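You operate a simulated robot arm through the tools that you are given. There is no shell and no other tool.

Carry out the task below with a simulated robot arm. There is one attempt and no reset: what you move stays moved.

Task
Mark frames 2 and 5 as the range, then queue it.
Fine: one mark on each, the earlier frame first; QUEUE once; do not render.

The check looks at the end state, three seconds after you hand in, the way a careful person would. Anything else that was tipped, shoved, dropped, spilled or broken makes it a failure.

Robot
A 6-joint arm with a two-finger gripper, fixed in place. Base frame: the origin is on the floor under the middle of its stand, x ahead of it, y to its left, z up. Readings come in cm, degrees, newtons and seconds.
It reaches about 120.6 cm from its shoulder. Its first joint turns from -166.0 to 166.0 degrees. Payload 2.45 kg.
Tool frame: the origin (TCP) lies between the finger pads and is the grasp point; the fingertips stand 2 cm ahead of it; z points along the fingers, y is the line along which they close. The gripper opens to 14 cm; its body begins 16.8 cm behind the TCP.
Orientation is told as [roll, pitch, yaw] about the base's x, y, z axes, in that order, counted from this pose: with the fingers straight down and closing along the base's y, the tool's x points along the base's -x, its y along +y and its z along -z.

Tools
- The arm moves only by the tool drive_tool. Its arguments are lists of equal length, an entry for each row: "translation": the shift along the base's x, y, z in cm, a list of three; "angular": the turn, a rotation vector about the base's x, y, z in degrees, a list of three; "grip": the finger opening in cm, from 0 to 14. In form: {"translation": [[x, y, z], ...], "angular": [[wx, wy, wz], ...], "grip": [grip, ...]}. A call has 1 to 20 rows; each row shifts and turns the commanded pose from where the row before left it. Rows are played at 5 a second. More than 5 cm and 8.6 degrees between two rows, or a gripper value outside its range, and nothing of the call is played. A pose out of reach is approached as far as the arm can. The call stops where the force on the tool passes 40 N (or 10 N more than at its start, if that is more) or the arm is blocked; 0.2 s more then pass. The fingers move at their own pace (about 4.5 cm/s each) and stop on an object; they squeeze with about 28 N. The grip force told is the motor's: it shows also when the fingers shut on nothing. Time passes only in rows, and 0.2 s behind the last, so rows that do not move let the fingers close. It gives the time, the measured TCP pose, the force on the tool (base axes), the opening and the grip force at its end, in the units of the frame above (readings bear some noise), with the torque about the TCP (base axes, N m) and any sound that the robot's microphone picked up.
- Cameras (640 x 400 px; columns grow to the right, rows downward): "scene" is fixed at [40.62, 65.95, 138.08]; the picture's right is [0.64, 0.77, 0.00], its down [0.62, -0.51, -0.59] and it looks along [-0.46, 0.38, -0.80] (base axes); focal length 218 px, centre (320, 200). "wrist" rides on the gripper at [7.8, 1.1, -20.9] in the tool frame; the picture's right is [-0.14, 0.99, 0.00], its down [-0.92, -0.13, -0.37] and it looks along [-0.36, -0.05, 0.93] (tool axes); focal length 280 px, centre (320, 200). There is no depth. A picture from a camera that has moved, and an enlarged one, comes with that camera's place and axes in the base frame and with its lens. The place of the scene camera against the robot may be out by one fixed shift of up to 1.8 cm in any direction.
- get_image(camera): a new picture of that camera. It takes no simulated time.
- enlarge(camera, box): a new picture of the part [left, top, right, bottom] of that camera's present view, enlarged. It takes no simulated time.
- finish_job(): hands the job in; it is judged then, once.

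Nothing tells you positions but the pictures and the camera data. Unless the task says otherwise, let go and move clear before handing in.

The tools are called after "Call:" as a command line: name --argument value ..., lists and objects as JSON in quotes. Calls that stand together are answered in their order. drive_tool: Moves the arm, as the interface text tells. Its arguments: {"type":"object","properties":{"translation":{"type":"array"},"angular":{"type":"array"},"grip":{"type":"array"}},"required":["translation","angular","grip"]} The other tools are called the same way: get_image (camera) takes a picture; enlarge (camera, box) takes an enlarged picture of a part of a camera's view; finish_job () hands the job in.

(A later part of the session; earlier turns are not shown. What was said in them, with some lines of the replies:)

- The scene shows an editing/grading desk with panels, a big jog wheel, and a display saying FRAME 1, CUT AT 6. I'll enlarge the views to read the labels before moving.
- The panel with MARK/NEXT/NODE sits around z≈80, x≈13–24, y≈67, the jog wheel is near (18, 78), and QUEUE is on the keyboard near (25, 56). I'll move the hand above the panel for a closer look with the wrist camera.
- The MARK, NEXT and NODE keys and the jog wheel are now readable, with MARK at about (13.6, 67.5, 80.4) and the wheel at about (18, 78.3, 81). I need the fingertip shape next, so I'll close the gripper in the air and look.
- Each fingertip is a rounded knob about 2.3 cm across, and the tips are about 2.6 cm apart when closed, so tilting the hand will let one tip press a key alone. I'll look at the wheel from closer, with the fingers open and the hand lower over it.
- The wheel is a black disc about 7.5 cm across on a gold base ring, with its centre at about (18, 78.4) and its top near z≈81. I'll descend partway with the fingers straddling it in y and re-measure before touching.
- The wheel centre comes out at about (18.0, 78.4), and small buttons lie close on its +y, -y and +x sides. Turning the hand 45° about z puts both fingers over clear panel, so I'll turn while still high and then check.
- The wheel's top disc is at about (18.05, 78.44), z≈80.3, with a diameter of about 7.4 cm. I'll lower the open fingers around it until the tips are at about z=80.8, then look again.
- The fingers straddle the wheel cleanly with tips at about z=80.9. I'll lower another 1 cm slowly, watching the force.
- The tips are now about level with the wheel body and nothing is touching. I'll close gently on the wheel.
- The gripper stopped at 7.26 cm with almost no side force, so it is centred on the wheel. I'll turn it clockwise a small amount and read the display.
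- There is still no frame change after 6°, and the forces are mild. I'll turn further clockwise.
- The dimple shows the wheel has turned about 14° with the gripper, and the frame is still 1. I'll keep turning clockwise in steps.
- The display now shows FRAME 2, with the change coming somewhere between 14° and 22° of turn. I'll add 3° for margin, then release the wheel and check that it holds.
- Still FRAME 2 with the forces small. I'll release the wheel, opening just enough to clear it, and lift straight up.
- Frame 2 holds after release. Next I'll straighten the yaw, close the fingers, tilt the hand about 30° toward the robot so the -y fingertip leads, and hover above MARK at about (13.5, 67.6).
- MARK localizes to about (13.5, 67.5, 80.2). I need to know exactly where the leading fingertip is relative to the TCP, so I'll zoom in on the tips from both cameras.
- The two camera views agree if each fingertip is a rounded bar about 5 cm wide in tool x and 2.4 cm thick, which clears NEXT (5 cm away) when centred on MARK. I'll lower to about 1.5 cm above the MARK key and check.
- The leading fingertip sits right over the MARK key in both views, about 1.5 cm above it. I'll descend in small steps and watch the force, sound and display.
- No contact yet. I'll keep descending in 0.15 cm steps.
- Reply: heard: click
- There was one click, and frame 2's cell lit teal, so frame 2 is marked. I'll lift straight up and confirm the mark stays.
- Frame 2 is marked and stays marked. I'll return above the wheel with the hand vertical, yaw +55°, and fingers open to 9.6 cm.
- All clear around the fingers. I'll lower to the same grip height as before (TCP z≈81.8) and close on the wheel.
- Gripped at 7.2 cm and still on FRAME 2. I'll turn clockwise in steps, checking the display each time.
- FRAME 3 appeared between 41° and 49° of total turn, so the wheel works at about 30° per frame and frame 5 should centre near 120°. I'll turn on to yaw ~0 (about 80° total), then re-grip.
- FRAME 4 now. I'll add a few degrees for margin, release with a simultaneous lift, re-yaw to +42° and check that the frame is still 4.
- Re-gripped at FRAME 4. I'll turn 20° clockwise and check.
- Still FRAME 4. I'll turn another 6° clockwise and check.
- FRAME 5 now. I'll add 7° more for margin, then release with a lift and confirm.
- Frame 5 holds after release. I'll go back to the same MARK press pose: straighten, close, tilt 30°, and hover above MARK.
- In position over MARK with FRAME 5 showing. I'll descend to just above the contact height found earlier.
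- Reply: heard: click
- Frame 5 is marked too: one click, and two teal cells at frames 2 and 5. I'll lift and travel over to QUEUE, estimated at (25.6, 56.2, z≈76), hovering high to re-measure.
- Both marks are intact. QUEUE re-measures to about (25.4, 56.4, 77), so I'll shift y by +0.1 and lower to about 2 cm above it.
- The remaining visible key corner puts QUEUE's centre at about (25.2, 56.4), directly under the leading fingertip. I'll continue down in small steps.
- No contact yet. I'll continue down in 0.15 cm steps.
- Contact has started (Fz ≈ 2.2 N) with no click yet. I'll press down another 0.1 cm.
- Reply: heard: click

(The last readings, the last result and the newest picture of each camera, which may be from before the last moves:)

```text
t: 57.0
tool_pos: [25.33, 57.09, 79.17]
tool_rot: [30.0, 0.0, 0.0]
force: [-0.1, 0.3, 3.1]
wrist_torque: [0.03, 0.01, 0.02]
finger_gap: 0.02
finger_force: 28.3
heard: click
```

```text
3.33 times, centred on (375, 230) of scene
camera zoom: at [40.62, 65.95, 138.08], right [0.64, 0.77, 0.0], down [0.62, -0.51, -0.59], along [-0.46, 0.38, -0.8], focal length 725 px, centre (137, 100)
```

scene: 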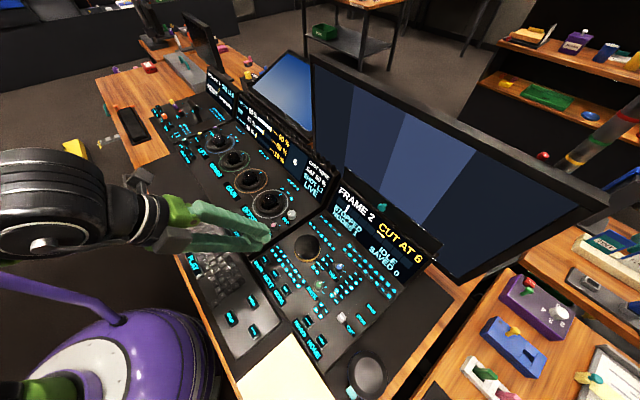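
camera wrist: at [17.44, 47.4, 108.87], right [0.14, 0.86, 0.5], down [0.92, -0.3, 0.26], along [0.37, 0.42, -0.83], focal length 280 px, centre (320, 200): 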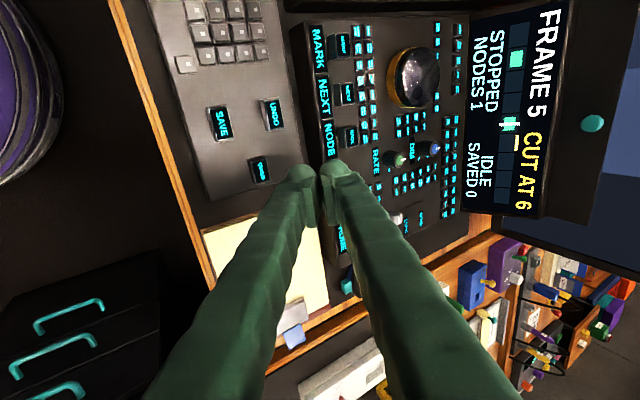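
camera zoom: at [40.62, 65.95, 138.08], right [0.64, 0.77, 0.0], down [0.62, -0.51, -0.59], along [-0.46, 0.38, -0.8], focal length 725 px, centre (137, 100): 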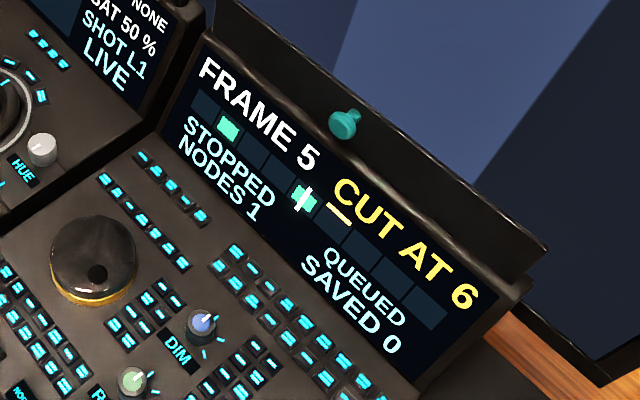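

The display reads QUEUED with frames 2 and 5 marked, after a single click. I'll lift straight up, move well clear, and check the final state.

Call:
drive_tool --translation '[[0, 0, 1], [0, 0, 2.5], [0, 0, 4], [0, 0, 4], [0, 0, 4], [0, 0, 4], [0, 0, 0], [0, 0, 0]]' --angular '[[0, 0, 0], [0, 0, 0], [0, 0, 0], [0, 0, 0], [0, 0, 0], [0, 0, 0], [0, 0, 0], [0, 0, 0]]' --grip '[0, 0, 0, 0, 0, 0, 0, 0]'

Call:
get_image --camera "scene"

Call:
enlarge --camera "scene" --box '[310, 170, 440, 290]'

Call:
get_image --camera "wrist"

```text
t: 58.8
tool_pos: [25.27, 57.03, 98.75]
tool_rot: [30.0, 0.0, -0.1]
force: [-0.6, -0.2, 0.2]
wrist_torque: [-0.01, 0.0, 0.0]
finger_gap: 0.01
finger_force: 28.3
```

```text
taken
```

scene: 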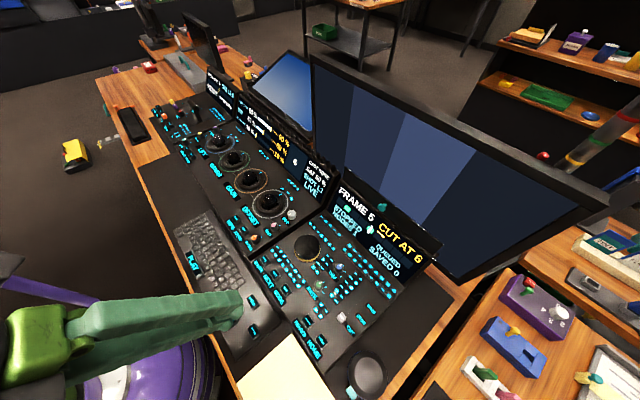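

```text
3.33 times, centred on (375, 230) of scene
camera zoom: at [40.62, 65.95, 138.08], right [0.64, 0.77, 0.0], down [0.62, -0.51, -0.59], along [-0.46, 0.38, -0.8], focal length 725 px, centre (137, 100)
```

zoom: 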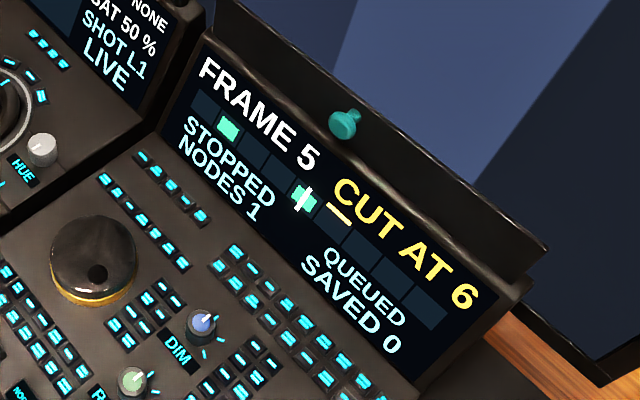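

```text
taken
camera wrist: at [17.28, 47.58, 117.39], right [0.14, 0.86, 0.5], down [0.92, -0.3, 0.26], along [0.37, 0.42, -0.83], focal length 280 px, centre (320, 200)
```

wrist: 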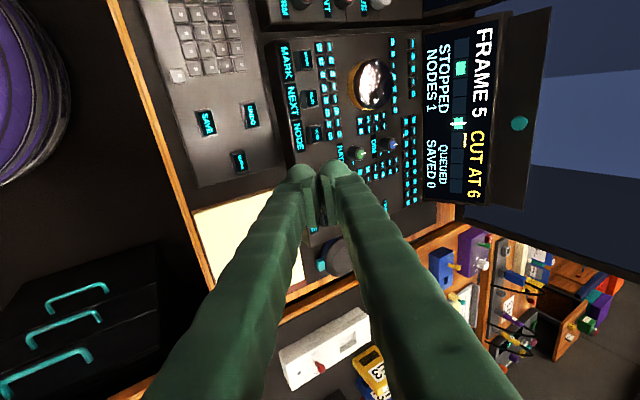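

The display shows frames 2 and 5 marked, QUEUED, STOPPED, NODES 1 and SAVED 0, and nothing else has moved. The arm is clear of the desk, so I'm handing the job in.

Call:
finish_job

```text
The job is handed in.
```

Frames 2 and 5 are marked as the range, in that order, and the range is queued. The job is handed in, but no verdict has come back.

- **Marks:** I turned the jog wheel to frame 2 and pressed MARK once, then turned it to frame 5 and pressed MARK once. Each press gave one click and lit that frame's cell on the strip.
- **Queue:** I pressed QUEUE once and the display changed from IDLE to QUEUED. RENDER was not touched.
- **Rest of the desk:** the display still reads STOPPED, NODES 1 and SAVED 0. I saw nothing else moved in the final pictures, and the arm is lifted clear of the desk.
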